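You operate a simulated robot arm through the tools that you are given. There is no shell and no other tool. Be economical: measure what you need, move in short steps, check, and stop when the job is done.

You run a simulated two-armed robot. Do the job below in one go: nothing can be reset, and whatever is moved stays where it is left.

JOB
Roll the green cart to the rack end, unstrap the grey tote and lift it onto the rack.
Fine: strap tight while it rolls; lock the returns lever, then loosen the purple thumbscrew; lift with both hands. Where these are worked on the way, their far stop is far enough and under half their travel is too little: returns lever.
Where things are to end (x, y in the base frame): grey tote within 0.06 m of [-0.34, 1.56].

It is judged by the outcome, as a careful person would: the job done as asked, and still so three seconds after it is handed in. It fails if anything else is knocked over, pushed out of place, dropped, spilled or broken.

ROBOT AND FRAMES
Two 7-joint arms with two-finger parallel grippers on one trunk, on a base that drives. Base frame: it is fixed to the floor where the robot stands at the start and does not move with it; the origin is under the middle of the robot, x ahead of it, y to its left, z up. Lengths are in m, angles in degrees, forces in N, time in s.
The left shoulder is at the start at [0.05, 0.165, 1.205], the right one opposite. With the tool pointing down near the work surface each hand reaches from about 0.1 to 0.66 m from the robot's upright axis, wherever it stands, measured 20 degrees to its own side. Places, roughly: black block [-0.75, 2, 0.75]; blue cart [0.9, 3.2, 0.4]; green cart [0.5, 0.4, 0.4]; green strap [0.4, 0.4, 0.9]; loads lever [0.8, 2.8, 0.7]; purple thumbscrew [0.2, 0.4, 0.7]; returns lever [0.4, 0, 0.6]; tackle rack top [-0.4, 1.8, 0.8]; white thumbscrew [0.6, 3.1, 0.7]. Payload 3.91 kg a hand.
The TCP of each hand is the grasp point between the finger pads, 0.03 m short of the fingertips. In the tool frame z runs along the fingers and y along their closing line. Largest opening 0.11 m; finger width 0.02, thickness 0.01; the body of the gripper, 0.048 by 0.112 m, starts 0.055 m behind the TCP.
Orientation is that of the tool frame in the base frame, as a unit quaternion [w, x, y, z]. With the fingers straight down and closing along the base's y, the tool's x points along the base's -x, its y along +y and its z along -z.

CONTROLS
- The arms move only by the tool play_rows. It takes "left_targets", "right_targets" or both (then of equal length, played together; a hand with none holds still); each is a list of rows, each an object (a shift or turn left out is 0, a gripper value left out holds the last) with "slide": the shift along the tool's x, y, z in m, a list of three; "rotation": the turn, a rotation vector about the tool's x, y, z in degrees, a list of three; "fingers": the opening, from 0 (shut) to 1 (fully open). In form: [{"slide": [dx, dy, dz], "rotation": [wx, wy, wz], "fingers": fingers}, ...]. A call has 1 to 12 rows; each row shifts and turns the commanded pose from where the row before left it, along the tool's axes as they then stand. A row lasts 0.2 s, in which the tool goes at most 0.05 m and 8.6 degrees; a call with a longer step from one row to the next is refused whole, and so is a gripper value outside its range. Where a pose cannot be reached the arm comes as near as it can. A force on the tool above 40 N (or 10 N above the force at the start of the call, whichever is more), or a blocked arm, ends the call early, and 0.2 s more pass. Each finger travels about 0.045 m/s and halts on what it meets, pressing with about 24 N; the grip force reading is that of the motor and also rises with nothing between the fingers. The clock runs only during rows and for 0.2 s after the last one: add rows that do not move to give the fingers time. The reply holds the time, the measured pose of the TCP, the force on the tool along the base axes, the opening and the grip force, in the units named above and with some noise, with the torque about the TCP (base axes, N m) and any sound that the robot's microphone picked up.
- Cameras (640 x 400 px; columns grow to the right, rows downward): "scene" is now at [0.0817, 0.0412, 1.3587]; the picture's right is [0.61, -0.79, 0.00], its down [-0.56, -0.43, -0.71] and it looks along [0.56, 0.43, -0.71] (base axes); focal length 222 px, centre (320, 200). "left" rides on the left gripper at [0.072, -0.017, -0.103] in its tool frame; the picture's right is [0.23, 0.97, 0.00], its down [-0.76, 0.18, -0.62] and it looks along [-0.61, 0.14, 0.78] (tool axes); focal length 222 px, centre (320, 200). "right" rides on the right gripper at [0.072, 0.017, -0.103] in its tool frame; the picture's right is [-0.23, 0.97, 0.00], its down [-0.76, -0.18, -0.62] and it looks along [-0.61, -0.14, 0.78] (tool axes); focal length 222 px, centre (320, 200). There is no depth. A picture from a camera that has moved, and an enlarged one, comes with that camera's place and axes in the base frame and with its lens. The place of the scene camera against the robot may be out by one fixed shift of up to 0.018 m in any direction.
- grab_frame(camera): a new picture of that camera. It takes no simulated time.
- lift_body(by): slides the trunk up (or, below 0, down) by that many m; the arms and the scene camera ride with it, the base frame stays. It gives what a move gives, with no picture.
- roll_base(legs): drives the robot by 1 to 6 legs, each [ahead, left, turn to the left] in m, m and degrees, along the robot's own axes; the way and the turn of a leg run together, so that a leg with both is an arc; at most 1.5 m and 180 degrees a leg. The arms and the cameras ride along, it lands a little off, and it stops where it bumps. It gives what a move gives.
- head_to(pan, tilt): turns the head with the scene camera to pan (to the left, within 80 degrees either way) and tilt (down, from -29 to 69), counted from straight ahead of the robot. It gives what a move gives.
- inspect(camera, box): a new picture of the part [left, top, right, bottom] of that camera's present view, enlarged. It takes no simulated time.
- finish_job(): hands the job in; it is judged then, once.

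Go step by step. Nothing tells you exact positions but the pictures and the camera data: compare them with the known pose of the tool, close in by small moves and look again before you grip or let go. The budget is 120 turns and 100 pictures, counting those below and the enlarged ones. Unless the task says otherwise, let go and move clear before handing in, and close with one line.

The tools are called after "Emit:" as name(argument=value, ...) on one line, values as JSON. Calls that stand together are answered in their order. play_rows: Moves the arms, as the interface text tells. Its arguments: {"type":"object","properties":{"left_targets":{"type":"array"},"right_targets":{"type":"array"}},"required":[]} The other tools are called the same way: lift_body (by) slides the trunk up or down; roll_base (legs) drives the base; head_to (pan, tilt) turns the head that bears the scene camera; grab_frame (camera) takes a picture; inspect (camera, box) takes an enlarged picture of a part of a camera's view; finish_job () hands the job in.

At the start:

```text
time: 0.0
left_eef_pos: [0.3503, 0.393, 1.0002]
left_tcp_rot: [0.001, -0.001, 1.0, 0.0]
left_force: [0.8, -0.5, -0.5]
left_wrist_torque: [0.01, 0.01, -0.02]
left_opening: 0.1103
left_finger_force: 0.0
right_eef_pos: [0.417, 0.0092, 0.9993]
right_tcp_rot: [-0.001, 0.0, 1.0, 0.0]
right_force: [-0.2, -0.3, -0.1]
right_wrist_torque: [-0.01, -0.03, -0.02]
right_opening: 0.1101
right_finger_force: 0.1
trunk travel left (down, up): [-0.425, 0.078]
robot x, y, heading: [0.0003, -0.0012, 0.1]
head pan, tilt: [37.9, 45.0]
```

scene: 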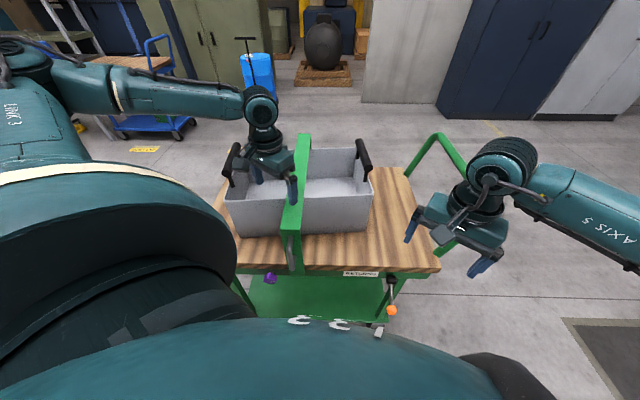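
right: 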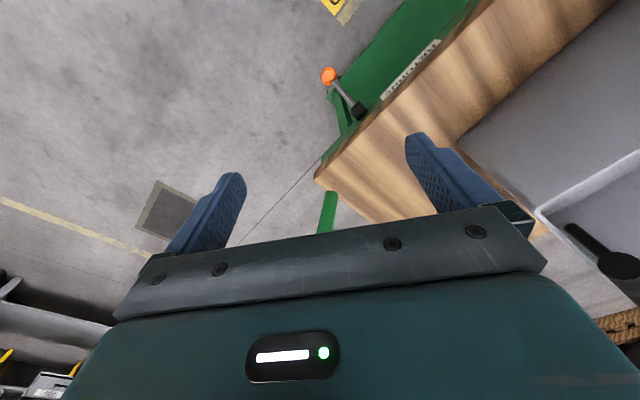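
left: 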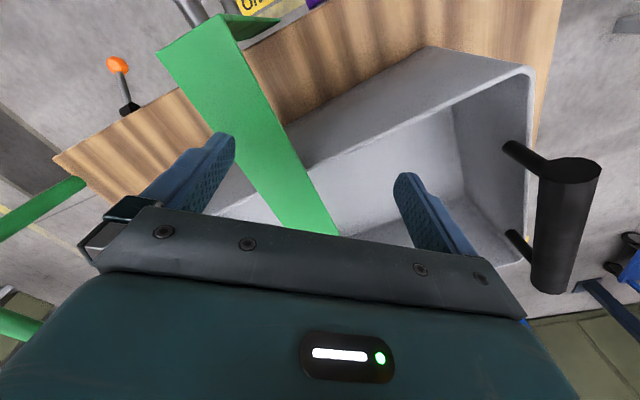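

I see the green cart ahead-left with the grey tote under a green strap, a purple knob at the near side and a lever with an orange knob near the "RETURNS" label. I'll take closer looks at the knob, the lever and the surroundings.

Emit:
inspect(camera="scene", box=[220, 220, 450, 345])

Emit:
inspect(camera="right", box=[260, 0, 500, 150])

Emit:
inspect(camera="left", box=[60, 0, 380, 200])

Emit:
head_to(pan=80, tilt=20)

Emit:
grab_frame(camera="scene")

```text
2.78 times, centred on (335, 282) of scene
camera zoom: at [0.0817, 0.0412, 1.3587], right [0.61, -0.79, 0.0], down [-0.56, -0.43, -0.71], along [0.56, 0.43, -0.71], focal length 618 px, centre (278, -30)
```

zoom: 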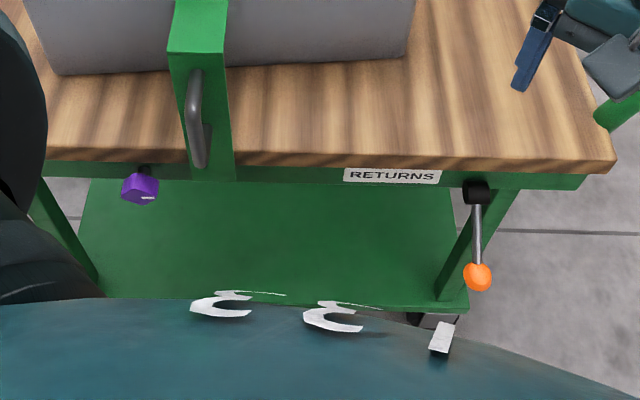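

```text
2.67 times, centred on (380, 75) of right
camera zoom: at [0.3443, 0.0262, 1.1039], right [0.23, 0.97, 0.0], down [0.76, -0.18, 0.62], along [0.61, -0.14, -0.78], focal length 592 px, centre (160, 533)
```

zoom: 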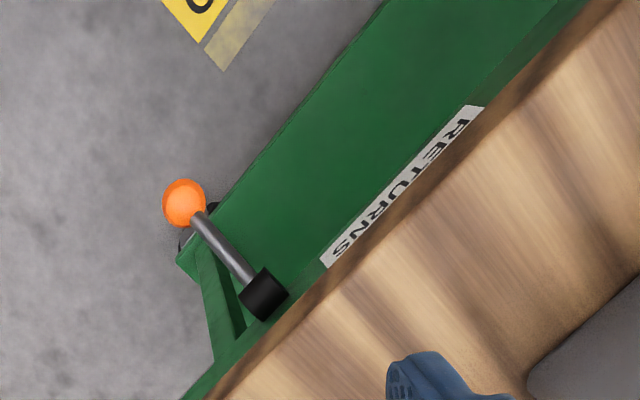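

```text
2.00 times, centred on (220, 100) of left
camera zoom: at [0.2784, 0.3744, 1.1041], right [-0.23, 0.97, 0.0], down [0.76, 0.18, 0.62], along [0.61, 0.14, -0.78], focal length 444 px, centre (520, 400)
```

zoom: 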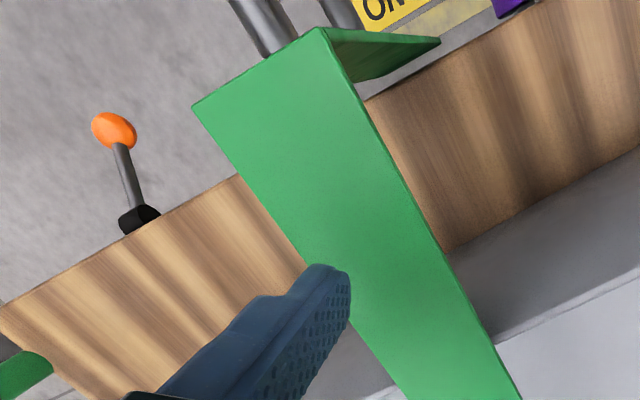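

```text
time: 1.1
left_eef_pos: [0.351, 0.3912, 0.9999]
left_tcp_rot: [0.001, -0.001, 1.0, -0.001]
left_force: [-0.5, 0.7, -0.4]
left_wrist_torque: [0.01, 0.0, 0.01]
left_opening: 0.1101
left_finger_force: 0.1
right_eef_pos: [0.416, 0.0101, 1.0006]
right_tcp_rot: [0.0, 0.0, 1.0, 0.0]
right_force: [0.6, 0.3, -0.4]
right_wrist_torque: [0.04, -0.02, 0.01]
right_opening: 0.1101
right_finger_force: 0.1
trunk travel left (down, up): [-0.425, 0.078]
robot x, y, heading: [-0.0002, 0.0029, -0.0]
head pan, tilt: [80.0, 20.0]
```

```text
93 pictures are left
camera scene: at [0.0339, 0.083, 1.3974], right [0.98, -0.17, 0.0], down [-0.06, -0.34, -0.94], along [0.16, 0.93, -0.34], focal length 222 px, centre (320, 200)
```

scene: 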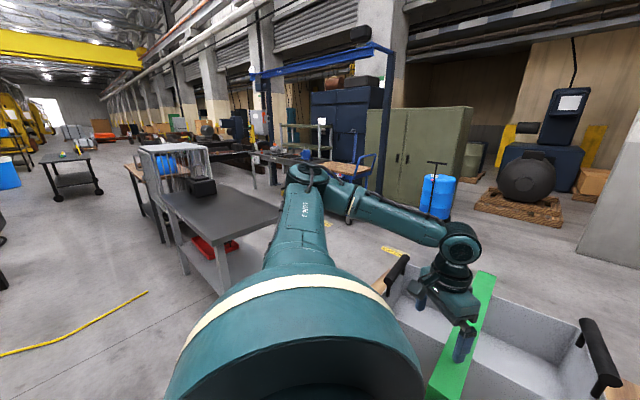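

The rack is the grey table about 1 m to the left-ahead, with its long axis roughly parallel to the cart's. I need the floor signs and the cart's handle and wheels in view.

Emit:
inspect(camera="scene", box=[300, 200, 460, 300])

Emit:
inspect(camera="scene", box=[120, 130, 340, 310])

Emit:
head_to(pan=10, tilt=50)

Emit:
grab_frame(camera="scene")

```text
4.00 times, centred on (380, 250) of scene
camera zoom: at [0.0339, 0.083, 1.3974], right [0.98, -0.17, 0.0], down [-0.06, -0.34, -0.94], along [0.16, 0.93, -0.34], focal length 888 px, centre (80, 0)
```

zoom: 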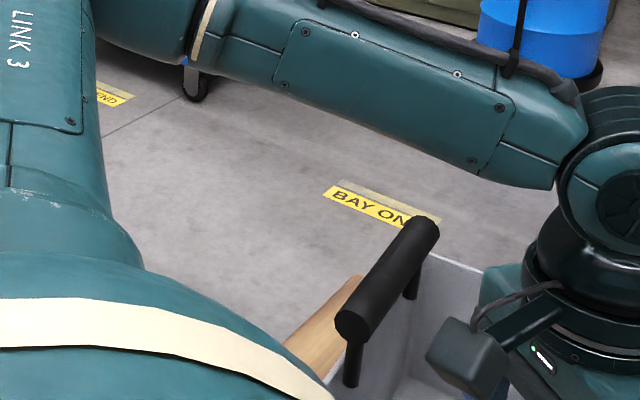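

```text
2.22 times, centred on (230, 220) of scene
camera zoom: at [0.0339, 0.083, 1.3974], right [0.98, -0.17, 0.0], down [-0.06, -0.34, -0.94], along [0.16, 0.93, -0.34], focal length 494 px, centre (520, 156)
```

zoom: 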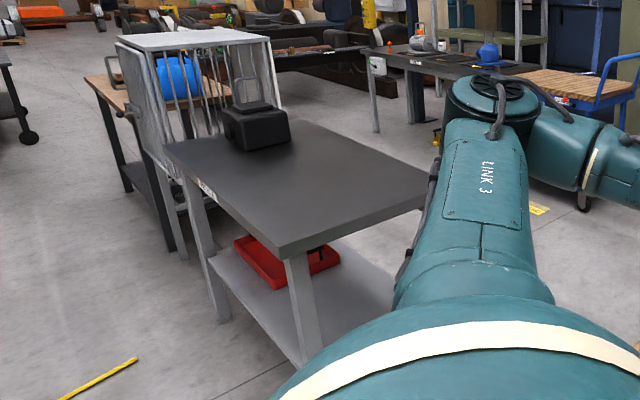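

```text
time: 2.5
left_eef_pos: [0.351, 0.3924, 0.9997]
left_tcp_rot: [0.0, -0.001, 1.0, 0.0]
left_force: [-0.3, 0.1, -0.4]
left_wrist_torque: [-0.02, 0.0, -0.01]
left_opening: 0.11
left_finger_force: 0.0
right_eef_pos: [0.4163, 0.011, 0.9997]
right_tcp_rot: [0.0, 0.0, 1.0, 0.0]
right_force: [0.3, -0.1, 0.5]
right_wrist_torque: [-0.01, -0.03, 0.0]
right_opening: 0.1098
right_finger_force: 0.1
trunk travel left (down, up): [-0.425, 0.078]
robot x, y, heading: [0.0005, 0.001, 0.2]
head pan, tilt: [10.0, 50.0]
```

```text
90 pictures are left
camera scene: at [0.0934, 0.0047, 1.3519], right [0.17, -0.98, 0.0], down [-0.75, -0.13, -0.64], along [0.63, 0.11, -0.77], focal length 222 px, centre (320, 200)
```

scene: 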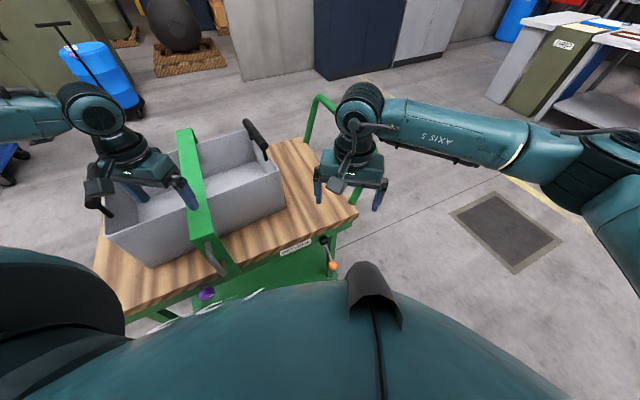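

The signs on the floor look like stop marks ("BAY ON…", "… END"). I'll look for such marks along the green cart's path and at the floor close by.

Emit:
head_to(pan=80, tilt=60)

Emit:
grab_frame(camera="scene")

Emit:
inspect(camera="left", box=[200, 0, 360, 100])

```text
time: 3.9
left_eef_pos: [0.3506, 0.3932, 0.9996]
left_tcp_rot: [0.001, -0.001, 1.0, 0.0]
left_force: [-0.1, 0.8, -0.4]
left_wrist_torque: [-0.02, 0.0, 0.0]
left_opening: 0.11
left_finger_force: 0.1
right_eef_pos: [0.4165, 0.0091, 1.0]
right_tcp_rot: [0.0, 0.0, 1.0, -0.001]
right_force: [-0.4, -0.5, 0.2]
right_wrist_torque: [-0.01, 0.0, -0.04]
right_opening: 0.11
right_finger_force: 0.0
trunk travel left (down, up): [-0.425, 0.078]
robot x, y, heading: [-0.0009, 0.0012, -0.1]
head pan, tilt: [80.0, 60.0]
```

```text
89 pictures are left
camera scene: at [0.0292, 0.0569, 1.3393], right [0.98, -0.17, 0.0], down [-0.15, -0.85, -0.5], along [0.09, 0.49, -0.87], focal length 222 px, centre (320, 200)
```

scene: 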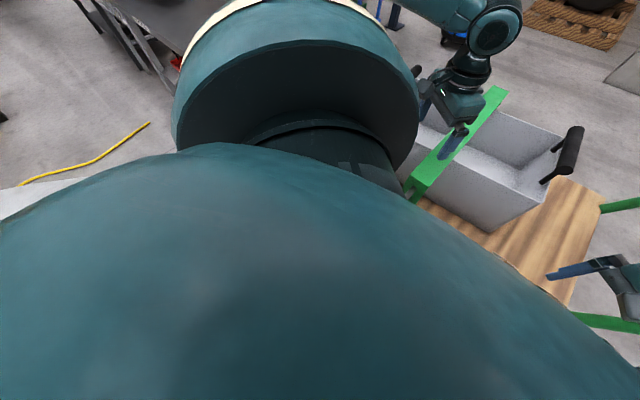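

```text
4.00 times, centred on (280, 50) of left
camera zoom: at [0.2784, 0.3744, 1.1041], right [-0.23, 0.97, 0.0], down [0.76, 0.18, 0.62], along [0.61, 0.14, -0.78], focal length 888 px, centre (480, 800)
```

zoom: 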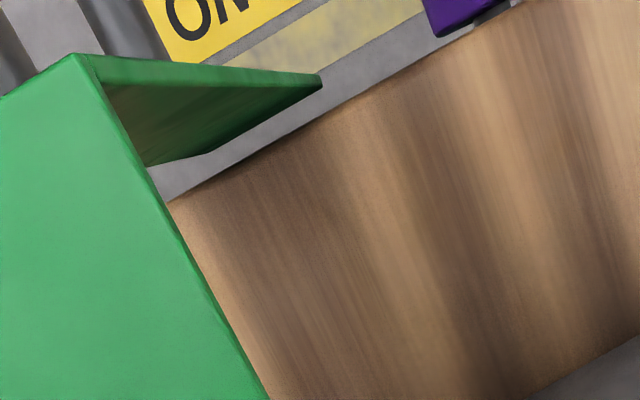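

The view is blocked by my own shoulder, so I'll raise the trunk a bit, back off, and turn square to the cart to get an overview.

Emit:
lift_body(by=0.07)

Emit:
roll_base(legs=[[-0.45, 0, 0], [0, 0, 36]])

Emit:
head_to(pan=0, tilt=40)

Emit:
grab_frame(camera="scene")

Emit:
head_to(pan=60, tilt=30)

Emit:
grab_frame(camera="scene")

```text
time: 5.0
left_eef_pos: [0.3501, 0.3914, 1.0698]
left_tcp_rot: [0.001, 0.0, 1.0, 0.001]
left_force: [0.2, -0.6, 0.3]
left_wrist_torque: [0.0, -0.04, 0.0]
left_opening: 0.1099
left_finger_force: 0.0
right_eef_pos: [0.4169, 0.0098, 1.0716]
right_tcp_rot: [0.001, 0.0, 1.0, 0.0]
right_force: [-0.3, 0.0, 0.1]
right_wrist_torque: [0.01, 0.01, 0.03]
right_opening: 0.1101
right_finger_force: 0.0
trunk travel left (down, up): [-0.495, 0.008]
robot x, y, heading: [0.0006, -0.0005, 0.0]
head pan, tilt: [80.0, 60.0]
```

```text
time: 9.4
left_eef_pos: [-0.3836, 0.5233, 1.0702]
left_tcp_rot: [0.0, -0.304, 0.953, 0.0]
left_force: [-0.3, -0.4, 0.3]
left_wrist_torque: [0.01, -0.03, 0.02]
left_opening: 0.1097
left_finger_force: 0.1
right_eef_pos: [-0.111, 0.249, 1.0694]
right_tcp_rot: [0.0, -0.303, 0.953, 0.001]
right_force: [-0.1, -1.0, -0.1]
right_wrist_torque: [0.01, 0.03, 0.0]
right_opening: 0.1102
right_finger_force: 0.1
trunk travel left (down, up): [-0.495, 0.008]
robot x, y, heading: [-0.4435, 0.0016, 35.4]
head pan, tilt: [80.0, 60.0]
```

```text
time: 10.9
left_eef_pos: [-0.3846, 0.524, 1.0708]
left_tcp_rot: [0.001, -0.303, 0.953, 0.0]
left_force: [0.3, 0.1, 0.3]
left_wrist_torque: [0.02, -0.03, 0.0]
left_opening: 0.1101
left_finger_force: 0.0
right_eef_pos: [-0.1111, 0.2498, 1.0697]
right_tcp_rot: [0.0, -0.303, 0.953, 0.0]
right_force: [0.4, 0.0, 0.5]
right_wrist_torque: [0.02, -0.02, 0.02]
right_opening: 0.1099
right_finger_force: 0.1
trunk travel left (down, up): [-0.495, 0.008]
robot x, y, heading: [-0.4469, 0.0014, 35.4]
head pan, tilt: [0.0, 40.0]
```

```text
87 pictures are left
camera scene: at [-0.3628, 0.0582, 1.436], right [0.58, -0.82, 0.0], down [-0.52, -0.37, -0.77], along [0.63, 0.44, -0.64], focal length 222 px, centre (320, 200)
```

scene: 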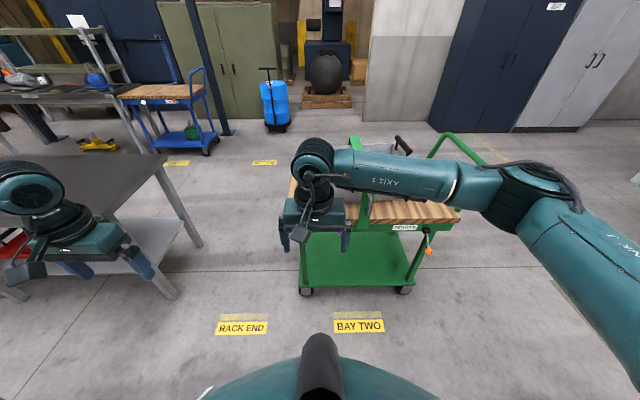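

```text
time: 12.2
left_eef_pos: [-0.3847, 0.5232, 1.0715]
left_tcp_rot: [0.001, -0.304, 0.953, 0.001]
left_force: [-0.1, 0.5, 0.4]
left_wrist_torque: [0.02, 0.01, -0.04]
left_opening: 0.1099
left_finger_force: 0.0
right_eef_pos: [-0.111, 0.2499, 1.0693]
right_tcp_rot: [0.0, -0.303, 0.953, 0.0]
right_force: [0.1, 0.0, 0.6]
right_wrist_torque: [-0.02, -0.02, 0.02]
right_opening: 0.1097
right_finger_force: 0.1
trunk travel left (down, up): [-0.495, 0.008]
robot x, y, heading: [-0.4436, -0.0005, 35.3]
head pan, tilt: [60.0, 30.0]
```

```text
86 pictures are left
camera scene: at [-0.4404, 0.0991, 1.4513], right [1.0, 0.09, 0.0], down [0.05, -0.5, -0.87], along [-0.08, 0.86, -0.5], focal length 222 px, centre (320, 200)
```

scene: 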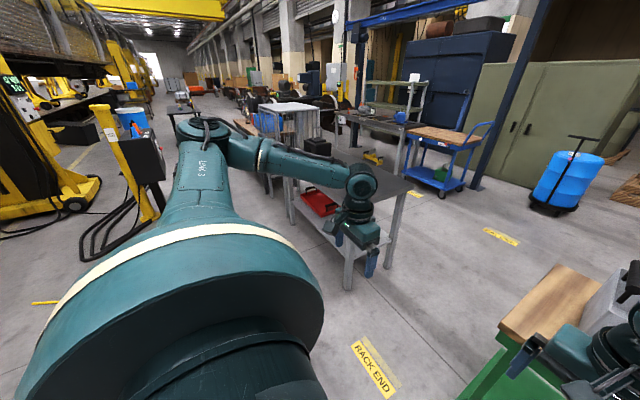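

The floor signs settle it: the cart stands at BAY TWO and must roll about 0.71 m to the left (along [-0.59, 0.81]) to RACK END, in line with the rack. I'll shift right to stand by the handle end and look at the lever and handle.

Emit:
roll_base(legs=[[0.0, -0.5, 0.8]])

Emit:
head_to(pan=0, tilt=45)

Emit:
grab_frame(camera="scene")

Emit:
grab_frame(camera="right")

```text
time: 17.1
left_eef_pos: [-0.1051, 0.1218, 1.0716]
left_tcp_rot: [0.0, -0.314, 0.949, 0.001]
left_force: [0.1, 0.0, 0.3]
left_wrist_torque: [-0.01, 0.02, -0.02]
left_opening: 0.11
left_finger_force: 0.0
right_eef_pos: [0.1754, -0.1459, 1.0703]
right_tcp_rot: [0.0, -0.313, 0.95, 0.001]
right_force: [0.0, 0.0, 0.5]
right_wrist_torque: [-0.03, -0.05, -0.02]
right_opening: 0.1097
right_finger_force: 0.1
trunk travel left (down, up): [-0.495, 0.008]
robot x, y, heading: [-0.151, -0.4032, 36.6]
head pan, tilt: [60.0, 30.0]
```

```text
time: 18.4
left_eef_pos: [-0.1046, 0.1222, 1.0717]
left_tcp_rot: [0.002, -0.313, 0.95, 0.0]
left_force: [-0.2, 0.4, 0.4]
left_wrist_torque: [0.01, 0.02, 0.01]
left_opening: 0.1098
left_finger_force: 0.0
right_eef_pos: [0.176, -0.1458, 1.0692]
right_tcp_rot: [0.0, -0.313, 0.95, 0.0]
right_force: [-0.1, 0.0, -0.2]
right_wrist_torque: [-0.01, 0.0, 0.01]
right_opening: 0.11
right_finger_force: 0.1
trunk travel left (down, up): [-0.495, 0.008]
robot x, y, heading: [-0.1546, -0.3983, 36.5]
head pan, tilt: [0.0, 45.0]
```

```text
85 pictures are left
camera scene: at [-0.076, -0.3446, 1.4288], right [0.6, -0.8, 0.0], down [-0.57, -0.42, -0.71], along [0.57, 0.42, -0.71], focal length 222 px, centre (320, 200)
```

scene: 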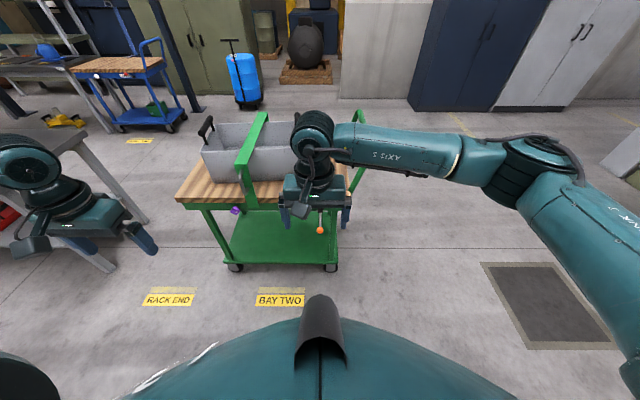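

```text
84 pictures are left
camera right: at [0.1074, -0.1762, 1.1739], right [-0.4, 0.92, 0.0], down [0.72, 0.31, 0.62], along [0.57, 0.25, -0.78], focal length 222 px, centre (320, 200)
```

right: 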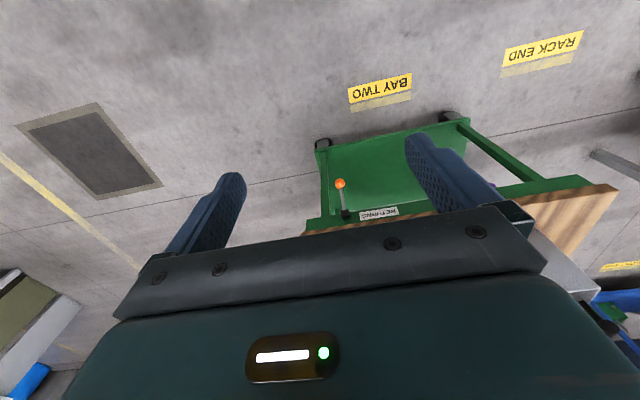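

I'll lower the trunk and pitch the right hand forward to look at the lever nearly level.

Emit:
lift_body(by=-0.35)

Emit:
play_rows(right_targets=[{"rotation": [0, -8, 0]}, {"rotation": [0, -8, 0]}, {"rotation": [0, -8, 0]}, {"rotation": [0, -8, 0]}, {"rotation": [0, -8, 0]}])

Emit:
grab_frame(camera="right")

Emit:
head_to(pan=0, tilt=30)

Emit:
grab_frame(camera="scene")

```text
time: 21.8
left_eef_pos: [-0.1055, 0.1213, 0.7208]
left_tcp_rot: [0.001, -0.314, 0.95, 0.0]
left_force: [0.4, 0.3, 0.2]
left_wrist_torque: [-0.01, 0.01, 0.0]
left_opening: 0.1098
left_finger_force: 0.0
right_eef_pos: [0.1759, -0.1456, 0.7198]
right_tcp_rot: [0.0, -0.314, 0.95, 0.0]
right_force: [0.0, -0.5, 0.0]
right_wrist_torque: [-0.01, -0.02, 0.01]
right_opening: 0.11
right_finger_force: 0.1
trunk travel left (down, up): [-0.145, 0.358]
robot x, y, heading: [-0.1511, -0.4059, 36.6]
head pan, tilt: [0.0, 45.0]
```

```text
time: 23.0
left_eef_pos: [-0.1048, 0.1216, 0.7204]
left_tcp_rot: [0.001, -0.314, 0.949, 0.0]
left_force: [-0.4, 0.7, -0.4]
left_wrist_torque: [0.01, 0.0, 0.02]
left_opening: 0.11
left_finger_force: 0.0
right_eef_pos: [0.176, -0.1455, 0.7203]
right_tcp_rot: [0.326, -0.293, 0.892, 0.107]
right_force: [-0.4, 0.4, 0.2]
right_wrist_torque: [-0.02, -0.03, -0.04]
right_opening: 0.1096
right_finger_force: 0.0
trunk travel left (down, up): [-0.145, 0.358]
robot x, y, heading: [-0.1505, -0.3986, 36.4]
head pan, tilt: [0.0, 45.0]
```

```text
83 pictures are left
camera right: at [0.068, -0.2052, 0.7529], right [-0.44, 0.89, 0.15], down [0.25, -0.04, 0.97], along [0.86, 0.46, -0.21], focal length 222 px, centre (320, 200)
```

right: 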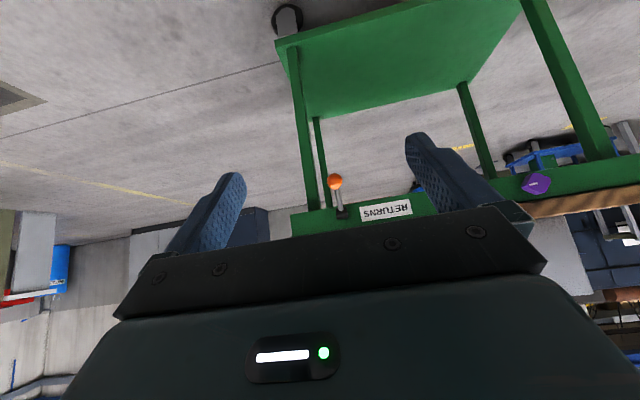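

```text
time: 23.8
left_eef_pos: [-0.1051, 0.123, 0.7204]
left_tcp_rot: [0.002, -0.314, 0.949, 0.001]
left_force: [-0.3, 0.1, -0.2]
left_wrist_torque: [0.0, 0.0, 0.01]
left_opening: 0.1102
left_finger_force: 0.0
right_eef_pos: [0.1752, -0.1454, 0.7191]
right_tcp_rot: [0.325, -0.294, 0.892, 0.107]
right_force: [0.6, -0.4, 0.3]
right_wrist_torque: [-0.02, 0.0, 0.01]
right_opening: 0.1099
right_finger_force: 0.1
trunk travel left (down, up): [-0.145, 0.358]
robot x, y, heading: [-0.1501, -0.404, 36.5]
head pan, tilt: [0.0, 30.0]
```

```text
82 pictures are left
camera scene: at [-0.0686, -0.3392, 1.1013], right [0.59, -0.8, 0.0], down [-0.4, -0.3, -0.87], along [0.7, 0.52, -0.5], focal length 222 px, centre (320, 200)
```

scene: 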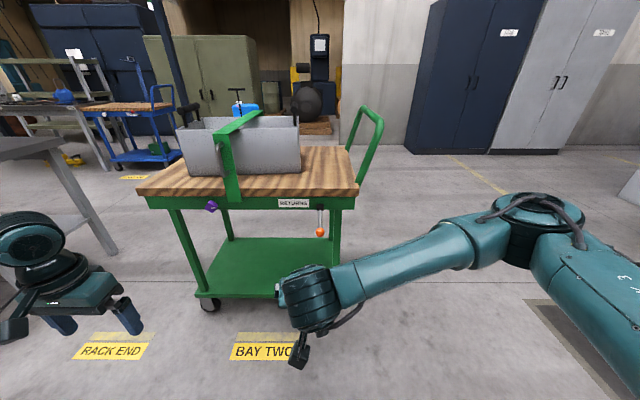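

Emit:
inspect(camera="scene", box=[270, 90, 400, 250])

Emit:
inspect(camera="scene", box=[130, 90, 300, 220])

```text
2.50 times, centred on (335, 170) of scene
camera zoom: at [-0.0686, -0.3392, 1.1013], right [0.59, -0.8, 0.0], down [-0.4, -0.3, -0.87], along [0.7, 0.52, -0.5], focal length 555 px, centre (282, 275)
```

zoom: 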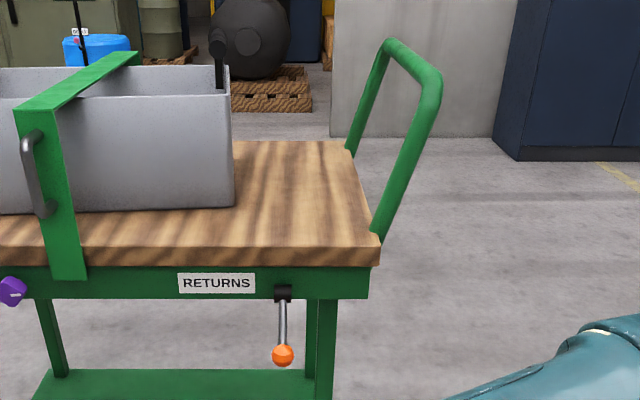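

```text
3.08 times, centred on (215, 155) of scene
camera zoom: at [-0.0686, -0.3392, 1.1013], right [0.59, -0.8, 0.0], down [-0.4, -0.3, -0.87], along [0.7, 0.52, -0.5], focal length 683 px, centre (643, 338)
```

zoom: 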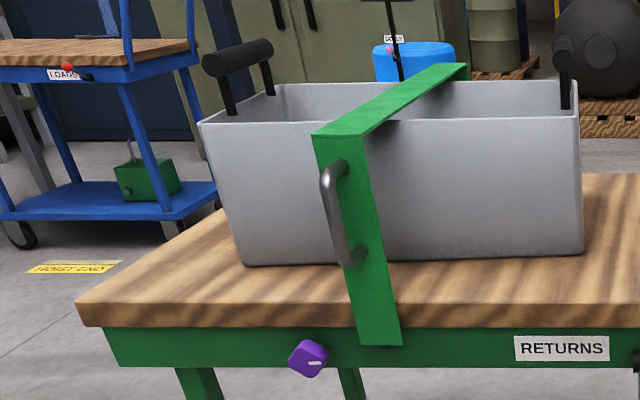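

The deck top is at about z 0.77 and the handle's top bar at about z 0.96, running across the cart near a = -0.41 along its axis. The lever hangs straight down, so I'll take it as free for now. Next I'll raise, level the right hand, and drive up to the handle.

Emit:
lift_body(by=0.35)

Emit:
play_rows(right_targets=[{"rotation": [0, 8, 0], "slide": [0, -0.03, 0]}, {"rotation": [0, 8, 0], "slide": [0, -0.03, 0]}, {"rotation": [0, 8, 0], "slide": [0, -0.03, 0]}, {"rotation": [0, 8, 0], "slide": [0, -0.03, 0]}, {"rotation": [0, 8, 0], "slide": [0, -0.03, 0]}])

Emit:
roll_base(legs=[[0.33, 0.0, 0]])

Emit:
grab_frame(camera="right")

Emit:
head_to(pan=0, tilt=50)

Emit:
grab_frame(camera="scene")

```text
time: 27.2
left_eef_pos: [-0.1032, 0.1227, 1.0697]
left_tcp_rot: [0.001, -0.314, 0.949, 0.0]
left_force: [0.9, -0.1, 0.3]
left_wrist_torque: [0.0, 0.01, -0.02]
left_opening: 0.11
left_finger_force: 0.1
right_eef_pos: [0.1754, -0.1455, 1.07]
right_tcp_rot: [0.325, -0.294, 0.892, 0.107]
right_force: [-0.3, -0.1, -0.2]
right_wrist_torque: [-0.02, -0.01, 0.04]
right_opening: 0.1102
right_finger_force: 0.0
trunk travel left (down, up): [-0.495, 0.008]
robot x, y, heading: [-0.1515, -0.4037, 36.4]
head pan, tilt: [0.0, 30.0]
```

```text
time: 28.4
left_eef_pos: [-0.1044, 0.121, 1.0712]
left_tcp_rot: [0.0, -0.314, 0.949, 0.0]
left_force: [-0.3, 0.4, 0.6]
left_wrist_torque: [0.0, 0.0, 0.01]
left_opening: 0.1102
left_finger_force: 0.1
right_eef_pos: [0.2651, -0.268, 1.0695]
right_tcp_rot: [-0.001, -0.314, 0.949, 0.0]
right_force: [-0.4, -0.3, 0.9]
right_wrist_torque: [0.0, 0.04, -0.01]
right_opening: 0.11
right_finger_force: 0.0
trunk travel left (down, up): [-0.495, 0.008]
robot x, y, heading: [-0.152, -0.4024, 36.6]
head pan, tilt: [0.0, 30.0]
```

```text
time: 30.6
left_eef_pos: [0.161, 0.3181, 1.0702]
left_tcp_rot: [0.001, -0.314, 0.95, 0.001]
left_force: [0.0, -0.1, 0.0]
left_wrist_torque: [0.0, -0.03, 0.04]
left_opening: 0.1099
left_finger_force: 0.0
right_eef_pos: [0.5295, -0.0725, 1.0697]
right_tcp_rot: [-0.001, -0.312, 0.95, -0.001]
right_force: [0.3, 0.0, -0.1]
right_wrist_torque: [-0.01, 0.0, -0.02]
right_opening: 0.1101
right_finger_force: 0.0
trunk travel left (down, up): [-0.495, 0.008]
robot x, y, heading: [0.1129, -0.2065, 36.4]
head pan, tilt: [0.0, 30.0]
```

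```text
79 pictures are left
camera right: at [0.4623, -0.1023, 1.1738], right [-0.39, 0.92, 0.0], down [0.72, 0.31, 0.62], along [0.57, 0.25, -0.78], focal length 222 px, centre (320, 200)
```

right: 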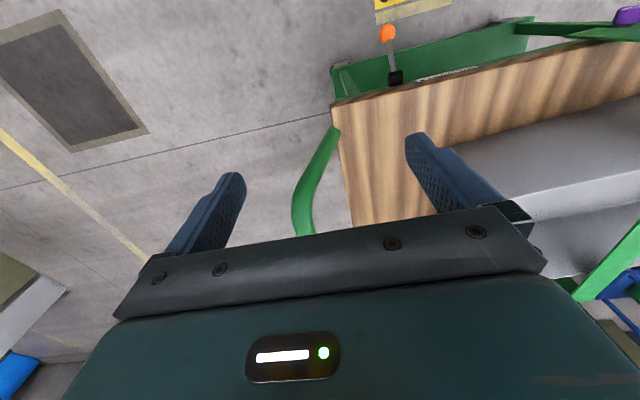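

```text
time: 31.4
left_eef_pos: [0.1613, 0.318, 1.0707]
left_tcp_rot: [0.0, -0.313, 0.95, 0.0]
left_force: [0.0, -0.8, -0.7]
left_wrist_torque: [0.02, 0.01, 0.0]
left_opening: 0.11
left_finger_force: 0.1
right_eef_pos: [0.5299, -0.0726, 1.0713]
right_tcp_rot: [0.0, -0.313, 0.95, 0.001]
right_force: [-0.5, -0.9, 0.1]
right_wrist_torque: [0.01, 0.02, 0.01]
right_opening: 0.1097
right_finger_force: 0.1
trunk travel left (down, up): [-0.495, 0.008]
robot x, y, heading: [0.1095, -0.2063, 36.2]
head pan, tilt: [0.0, 50.0]
```

```text
78 pictures are left
camera scene: at [0.1852, -0.1519, 1.4219], right [0.59, -0.8, 0.0], down [-0.62, -0.45, -0.64], along [0.52, 0.38, -0.77], focal length 222 px, centre (320, 200)
```

scene: 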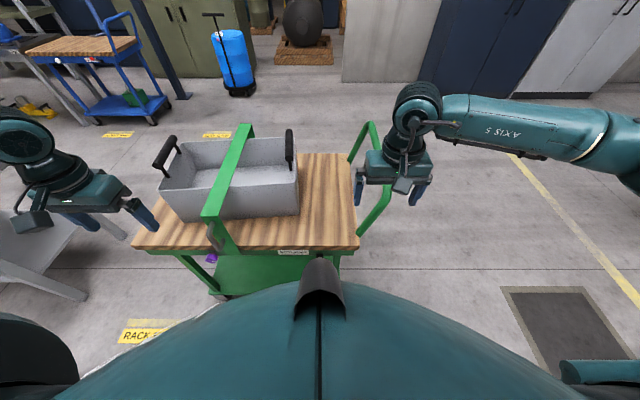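

The handle's top bar is at a ≈ -0.425, n 0.50–0.83, z ≈ 0.96. I'll edge forward and bring the open right hand over the bar.

Emit:
roll_base(legs=[[0.04, 0.0, 0]])

Emit:
play_rows(right_targets=[{"slide": [-0.04, -0.018, 0]}, {"slide": [-0.04, -0.018, 0]}, {"slide": [-0.04, -0.018, 0]}, {"slide": [-0.02, 0, 0.02]}])

Emit:
grab_frame(camera="right")

Emit:
inspect(camera="scene", box=[320, 80, 480, 260])

```text
time: 32.3
left_eef_pos: [0.1932, 0.3422, 1.0693]
left_tcp_rot: [0.0, -0.314, 0.95, 0.0]
left_force: [0.0, -0.3, -0.1]
left_wrist_torque: [-0.01, 0.04, 0.02]
left_opening: 0.1098
left_finger_force: 0.0
right_eef_pos: [0.5617, -0.0473, 1.0702]
right_tcp_rot: [-0.001, -0.312, 0.95, 0.0]
right_force: [-0.7, 0.4, -0.6]
right_wrist_torque: [-0.03, 0.0, 0.0]
right_opening: 0.1099
right_finger_force: 0.1
trunk travel left (down, up): [-0.495, 0.008]
robot x, y, heading: [0.1432, -0.1825, 36.3]
head pan, tilt: [0.0, 50.0]
```

```text
time: 33.3
left_eef_pos: [0.1935, 0.3416, 1.0705]
left_tcp_rot: [0.001, -0.313, 0.95, 0.0]
left_force: [0.6, 0.4, -0.3]
left_wrist_torque: [0.02, 0.01, -0.02]
left_opening: 0.1101
left_finger_force: 0.1
right_eef_pos: [0.7063, -0.0082, 1.0516]
right_tcp_rot: [0.001, -0.312, 0.95, 0.0]
right_force: [-0.1, 0.0, -0.1]
right_wrist_torque: [0.0, 0.0, 0.03]
right_opening: 0.1099
right_finger_force: 0.0
trunk travel left (down, up): [-0.495, 0.008]
robot x, y, heading: [0.1415, -0.1825, 36.3]
head pan, tilt: [0.0, 50.0]
```

```text
77 pictures are left
camera right: at [0.6381, -0.0382, 1.1547], right [-0.4, 0.92, 0.0], down [0.72, 0.31, 0.62], along [0.57, 0.25, -0.78], focal length 222 px, centre (320, 200)
```

right: 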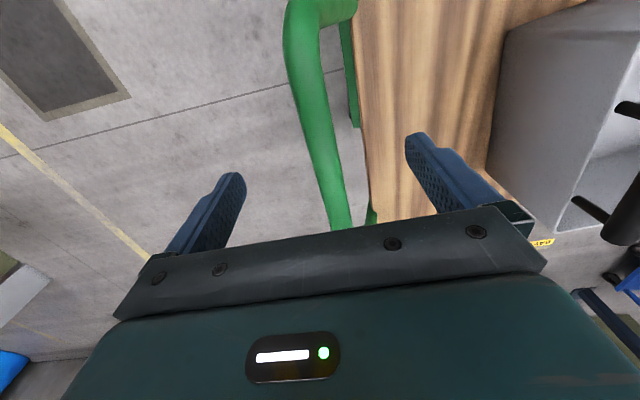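

```text
2.22 times, centred on (400, 170) of scene
camera zoom: at [0.2172, -0.128, 1.4218], right [0.59, -0.8, 0.0], down [-0.62, -0.45, -0.64], along [0.52, 0.38, -0.77], focal length 494 px, centre (142, 267)
```

zoom: 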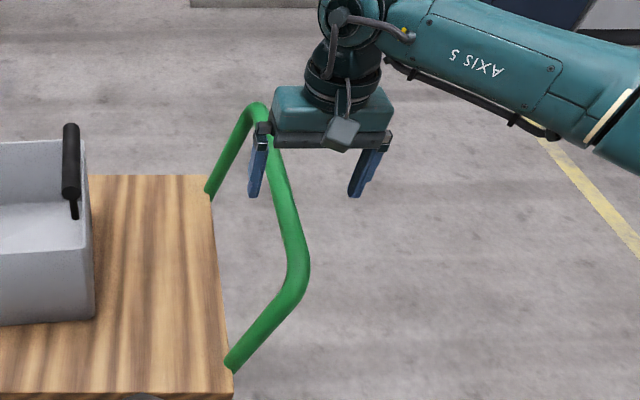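

The bar lies between the fingers' closing planes. I'll descend onto it and close.

Emit:
play_rows(right_targets=[{"slide": [0, 0, 0.03]}, {"slide": [0, 0, 0.03]}, {"slide": [0, 0, 0.02]}, {}])

Emit:
inspect(camera="scene", box=[320, 80, 480, 260])

Emit:
grab_frame(camera="right")

```text
time: 34.3
left_eef_pos: [0.1926, 0.3415, 1.0714]
left_tcp_rot: [0.0, -0.313, 0.95, 0.0]
left_force: [-0.4, -0.1, 0.4]
left_wrist_torque: [0.02, -0.05, 0.0]
left_opening: 0.1102
left_finger_force: 0.0
right_eef_pos: [0.7076, -0.0079, 0.9684]
right_tcp_rot: [0.0, -0.313, 0.95, 0.001]
right_force: [-0.1, 0.2, 0.7]
right_wrist_torque: [-0.01, -0.01, -0.02]
right_opening: 0.1099
right_finger_force: 0.1
trunk travel left (down, up): [-0.495, 0.008]
robot x, y, heading: [0.1424, -0.1824, 36.4]
head pan, tilt: [0.0, 50.0]
```

```text
2.22 times, centred on (400, 170) of scene
camera zoom: at [0.2169, -0.1285, 1.4218], right [0.59, -0.8, 0.0], down [-0.62, -0.45, -0.64], along [0.52, 0.38, -0.77], focal length 494 px, centre (142, 267)
```

zoom: 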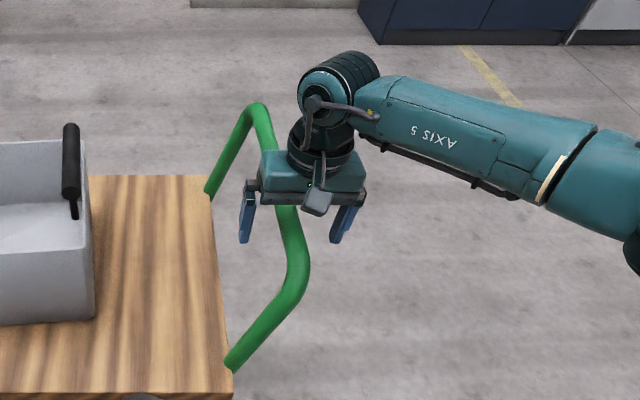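

```text
74 pictures are left
camera right: at [0.6398, -0.0391, 1.0733], right [-0.39, 0.92, 0.0], down [0.72, 0.31, 0.62], along [0.57, 0.25, -0.78], focal length 222 px, centre (320, 200)
```

right: 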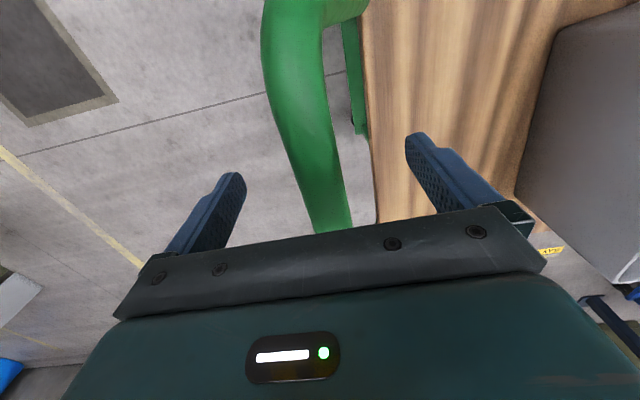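

Emit:
play_rows(right_targets=[{"slide": [0, 0, 0.012]}, {"fingers": 0}, {"fingers": 0}, {"fingers": 0}, {"fingers": 0}, {"fingers": 0}, {"fingers": 0}, {"fingers": 0}])

Emit:
grab_frame(camera="right")

```text
time: 36.1
left_eef_pos: [0.1933, 0.3408, 1.0713]
left_tcp_rot: [0.001, -0.313, 0.95, 0.001]
left_force: [0.9, 0.0, -0.8]
left_wrist_torque: [-0.02, 0.0, -0.01]
left_opening: 0.11
left_finger_force: 0.0
right_eef_pos: [0.7065, -0.0082, 0.9596]
right_tcp_rot: [0.0, -0.313, 0.95, 0.0]
right_force: [0.3, -0.1, -0.6]
right_wrist_torque: [0.02, -0.03, -0.04]
right_opening: 0.028
right_finger_force: 44.7
trunk travel left (down, up): [-0.495, 0.008]
robot x, y, heading: [0.1447, -0.1837, 36.2]
head pan, tilt: [0.0, 50.0]
```

```text
73 pictures are left
camera right: at [0.6394, -0.0385, 1.0618], right [-0.39, 0.92, 0.0], down [0.72, 0.31, 0.62], along [0.57, 0.25, -0.78], focal length 222 px, centre (320, 200)
```

right: 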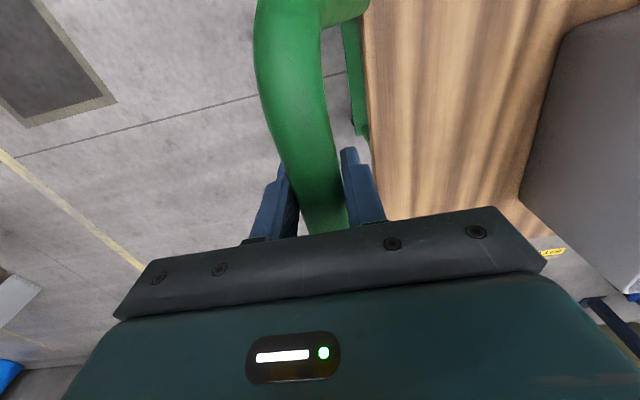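

The bar is gripped (opening 0.028). I'll test with a short roll to the left.

Emit:
roll_base(legs=[[0, 0.06, 0]])

Emit:
grab_frame(camera="scene")

```text
time: 37.0
left_eef_pos: [0.1825, 0.355, 1.0717]
left_tcp_rot: [0.001, -0.311, 0.95, 0.0]
left_force: [0.7, -0.2, 0.6]
left_wrist_torque: [0.01, 0.0, -0.02]
left_opening: 0.11
left_finger_force: 0.1
right_eef_pos: [0.7076, -0.008, 0.9581]
right_tcp_rot: [0.003, -0.305, 0.952, -0.015]
right_force: [1.0, -4.4, 1.4]
right_wrist_torque: [-0.23, -0.46, 0.92]
right_opening: 0.0276
right_finger_force: 45.2
trunk travel left (down, up): [-0.495, 0.008]
robot x, y, heading: [0.1335, -0.1699, 36.1]
head pan, tilt: [0.0, 50.0]
stopped in leg 1: the force on the tool passed its limit at 53 N (the readings are from after the stop); the commanded pose is now the measured one
```

```text
72 pictures are left
camera scene: at [0.206, -0.1147, 1.4218], right [0.59, -0.81, 0.0], down [-0.62, -0.45, -0.64], along [0.52, 0.38, -0.77], focal length 222 px, centre (320, 200)
```

scene: 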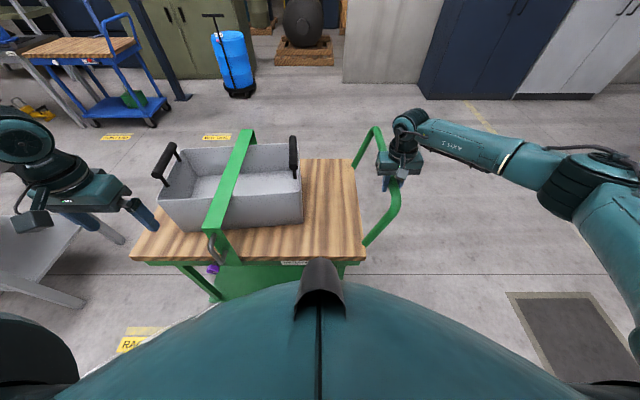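

The cart is braked (53 N and no motion), so the lever hanging down is the locked state and I must free it first. I let go, rise, back off and look closely at the lever.

Emit:
play_rows(right_targets=[{"fingers": 1}, {"fingers": 1}, {"fingers": 1}, {"fingers": 1}, {"fingers": 1}, {"slide": [0, 0, -0.04]}, {"slide": [0, 0, -0.04]}, {"slide": [0.03, 0, -0.02]}, {"slide": [0.05, 0.0, 0]}, {"slide": [0.05, 0.0, 0]}], left_targets=[{}, {}, {}, {}, {}, {"slide": [0.04, 0, 0]}, {"slide": [0.04, 0, 0]}, {"slide": [0.02, 0, 0]}, {}, {}])

Emit:
roll_base(legs=[[-0.2, 0, 0], [0, 0.08, 0]])

Emit:
lift_body(by=-0.35)

Emit:
play_rows(right_targets=[{"rotation": [0, -8, 0]}, {"rotation": [0, -8, 0]}, {"rotation": [0, -8, 0]}, {"rotation": [0, -8, 0]}, {"rotation": [0, -8, 0]}])

Emit:
grab_frame(camera="right")

Emit:
grab_frame(camera="scene")

```text
time: 39.2
left_eef_pos: [0.1022, 0.2941, 1.0708]
left_tcp_rot: [0.001, -0.312, 0.95, 0.001]
left_force: [-0.6, 0.2, -0.4]
left_wrist_torque: [0.01, -0.04, 0.02]
left_opening: 0.1102
left_finger_force: 0.1
right_eef_pos: [0.6005, -0.0814, 1.0566]
right_tcp_rot: [0.003, -0.303, 0.953, -0.013]
right_force: [-0.6, -0.9, 0.9]
right_wrist_torque: [-0.01, -0.01, -0.01]
right_opening: 0.1097
right_finger_force: 0.1
trunk travel left (down, up): [-0.495, 0.008]
robot x, y, heading: [0.1333, -0.166, 36.4]
head pan, tilt: [0.0, 50.0]
```

```text
time: 41.8
left_eef_pos: [-0.1041, 0.2408, 1.0705]
left_tcp_rot: [0.001, -0.309, 0.951, 0.0]
left_force: [-0.5, 0.8, -0.2]
left_wrist_torque: [0.0, -0.01, 0.01]
left_opening: 0.1101
left_finger_force: 0.1
right_eef_pos: [0.3912, -0.1364, 1.0559]
right_tcp_rot: [0.003, -0.302, 0.953, -0.014]
right_force: [-0.5, -0.4, -0.2]
right_wrist_torque: [0.0, 0.03, -0.01]
right_opening: 0.1101
right_finger_force: 0.0
trunk travel left (down, up): [-0.495, 0.008]
robot x, y, heading: [-0.074, -0.2253, 35.9]
head pan, tilt: [0.0, 50.0]
```

```text
time: 45.2
left_eef_pos: [-0.1034, 0.241, 0.72]
left_tcp_rot: [0.002, -0.309, 0.951, 0.001]
left_force: [-0.2, 1.1, -0.7]
left_wrist_torque: [0.01, 0.03, 0.01]
left_opening: 0.1099
left_finger_force: 0.1
right_eef_pos: [0.3928, -0.1367, 0.7068]
right_tcp_rot: [0.002, -0.302, 0.953, -0.014]
right_force: [-0.3, -0.5, -0.3]
right_wrist_torque: [0.04, -0.01, 0.02]
right_opening: 0.1101
right_finger_force: 0.1
trunk travel left (down, up): [-0.145, 0.358]
robot x, y, heading: [-0.0742, -0.2218, 36.1]
head pan, tilt: [0.0, 50.0]
```

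```text
time: 46.4
left_eef_pos: [-0.1038, 0.2417, 0.721]
left_tcp_rot: [0.002, -0.31, 0.951, 0.0]
left_force: [0.3, -0.3, 0.8]
left_wrist_torque: [-0.01, 0.0, 0.02]
left_opening: 0.1101
left_finger_force: 0.1
right_eef_pos: [0.3922, -0.1359, 0.7069]
right_tcp_rot: [0.329, -0.289, 0.895, 0.091]
right_force: [0.1, -0.3, -0.1]
right_wrist_torque: [0.05, 0.02, 0.0]
right_opening: 0.1099
right_finger_force: 0.1
trunk travel left (down, up): [-0.145, 0.358]
robot x, y, heading: [-0.0785, -0.2249, 35.9]
head pan, tilt: [0.0, 50.0]
```

```text
71 pictures are left
camera right: at [0.2828, -0.1927, 0.7393], right [-0.42, 0.9, 0.12], down [0.24, -0.02, 0.97], along [0.88, 0.44, -0.21], focal length 222 px, centre (320, 200)
```

right: 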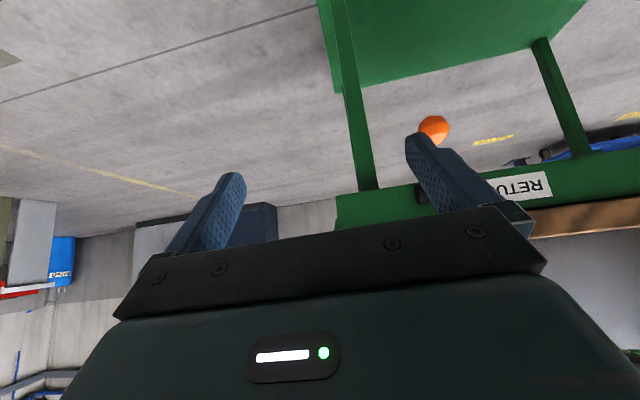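

```text
70 pictures are left
camera scene: at [-0.0026, -0.169, 1.0718], right [0.59, -0.81, 0.0], down [-0.62, -0.45, -0.64], along [0.52, 0.38, -0.77], focal length 222 px, centre (320, 200)
```

scene: 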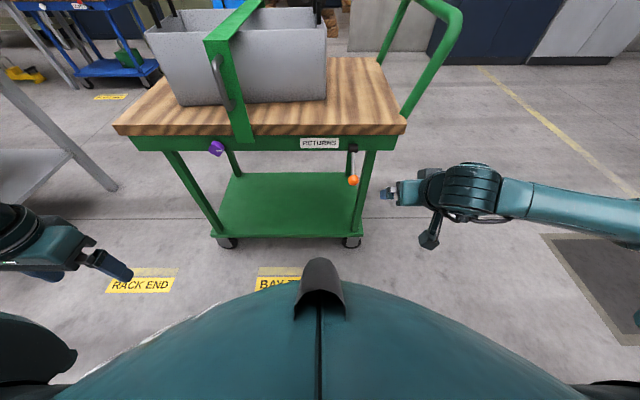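

Emit:
inspect(camera="scene", box=[320, 130, 400, 200])

Emit:
inspect(camera="scene", box=[190, 60, 270, 170])

Emit:
head_to(pan=40, tilt=10)

Emit:
grab_frame(camera="scene")

```text
5.71 times, centred on (360, 165) of scene
camera zoom: at [-0.0026, -0.169, 1.0718], right [0.59, -0.81, 0.0], down [-0.62, -0.45, -0.64], along [0.52, 0.38, -0.77], focal length 1269 px, centre (91, 400)
```

zoom: 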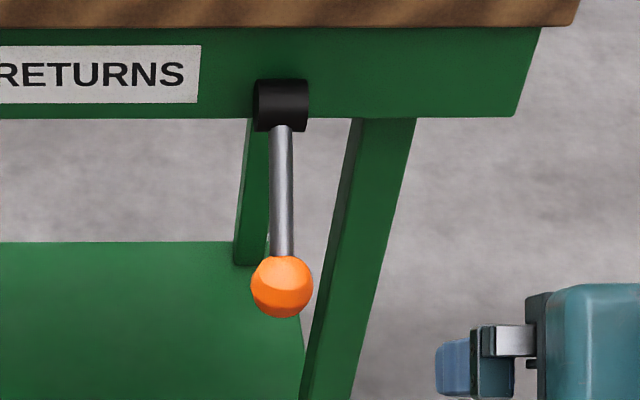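

```text
3.64 times, centred on (230, 115) of scene
camera zoom: at [-0.0026, -0.169, 1.0718], right [0.59, -0.81, 0.0], down [-0.62, -0.45, -0.64], along [0.52, 0.38, -0.77], focal length 808 px, centre (647, 509)
```

zoom: 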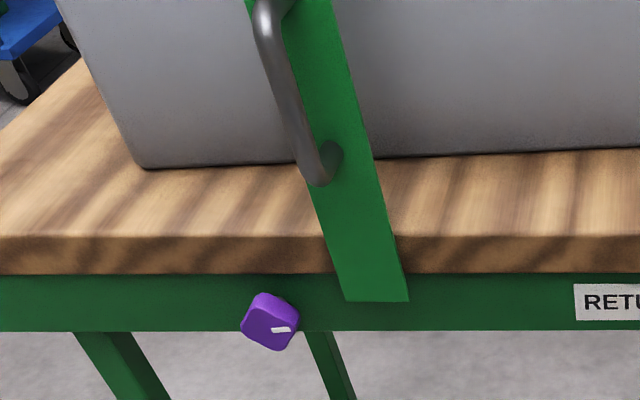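

```text
time: 47.4
left_eef_pos: [-0.104, 0.2421, 0.7202]
left_tcp_rot: [0.002, -0.309, 0.951, 0.001]
left_force: [-0.7, 0.9, -0.1]
left_wrist_torque: [0.0, -0.03, 0.03]
left_opening: 0.11
left_finger_force: 0.2
right_eef_pos: [0.3932, -0.1359, 0.7069]
right_tcp_rot: [0.329, -0.288, 0.895, 0.09]
right_force: [0.1, 0.2, 0.6]
right_wrist_torque: [0.03, 0.0, 0.0]
right_opening: 0.1099
right_finger_force: 0.0
trunk travel left (down, up): [-0.145, 0.358]
robot x, y, heading: [-0.0809, -0.223, 35.8]
head pan, tilt: [40.0, 10.0]
```

```text
67 pictures are left
camera scene: at [-0.0423, -0.124, 1.1336], right [0.97, -0.24, 0.0], down [-0.04, -0.17, -0.98], along [0.24, 0.96, -0.17], focal length 222 px, centre (320, 200)
```

scene: 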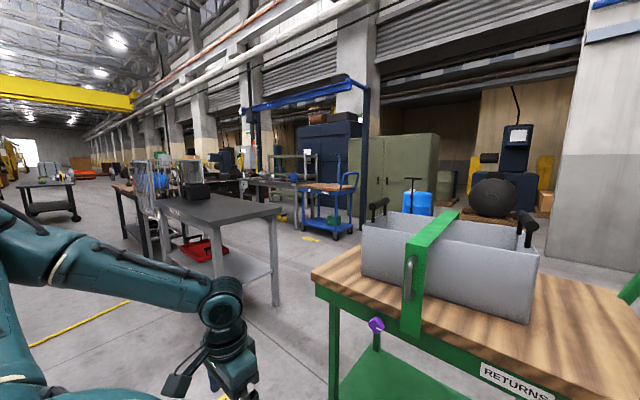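

Emit:
inspect(camera="scene", box=[290, 165, 370, 245])

Emit:
inspect(camera="right", box=[380, 90, 500, 220])

```text
5.00 times, centred on (330, 205) of scene
camera zoom: at [-0.0423, -0.124, 1.1336], right [0.97, -0.24, 0.0], down [-0.04, -0.17, -0.98], along [0.24, 0.96, -0.17], focal length 1111 px, centre (270, 175)
```

zoom: 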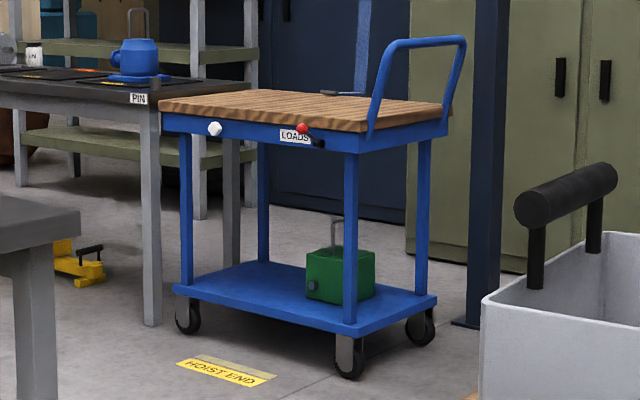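

```text
3.08 times, centred on (440, 155) of right
camera zoom: at [0.2829, -0.1926, 0.7396], right [-0.42, 0.9, 0.12], down [0.24, -0.02, 0.97], along [0.88, 0.44, -0.21], focal length 684 px, centre (-49, 338)
```

zoom: 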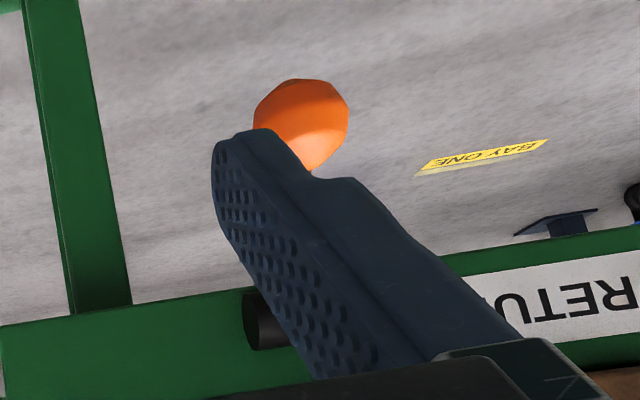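

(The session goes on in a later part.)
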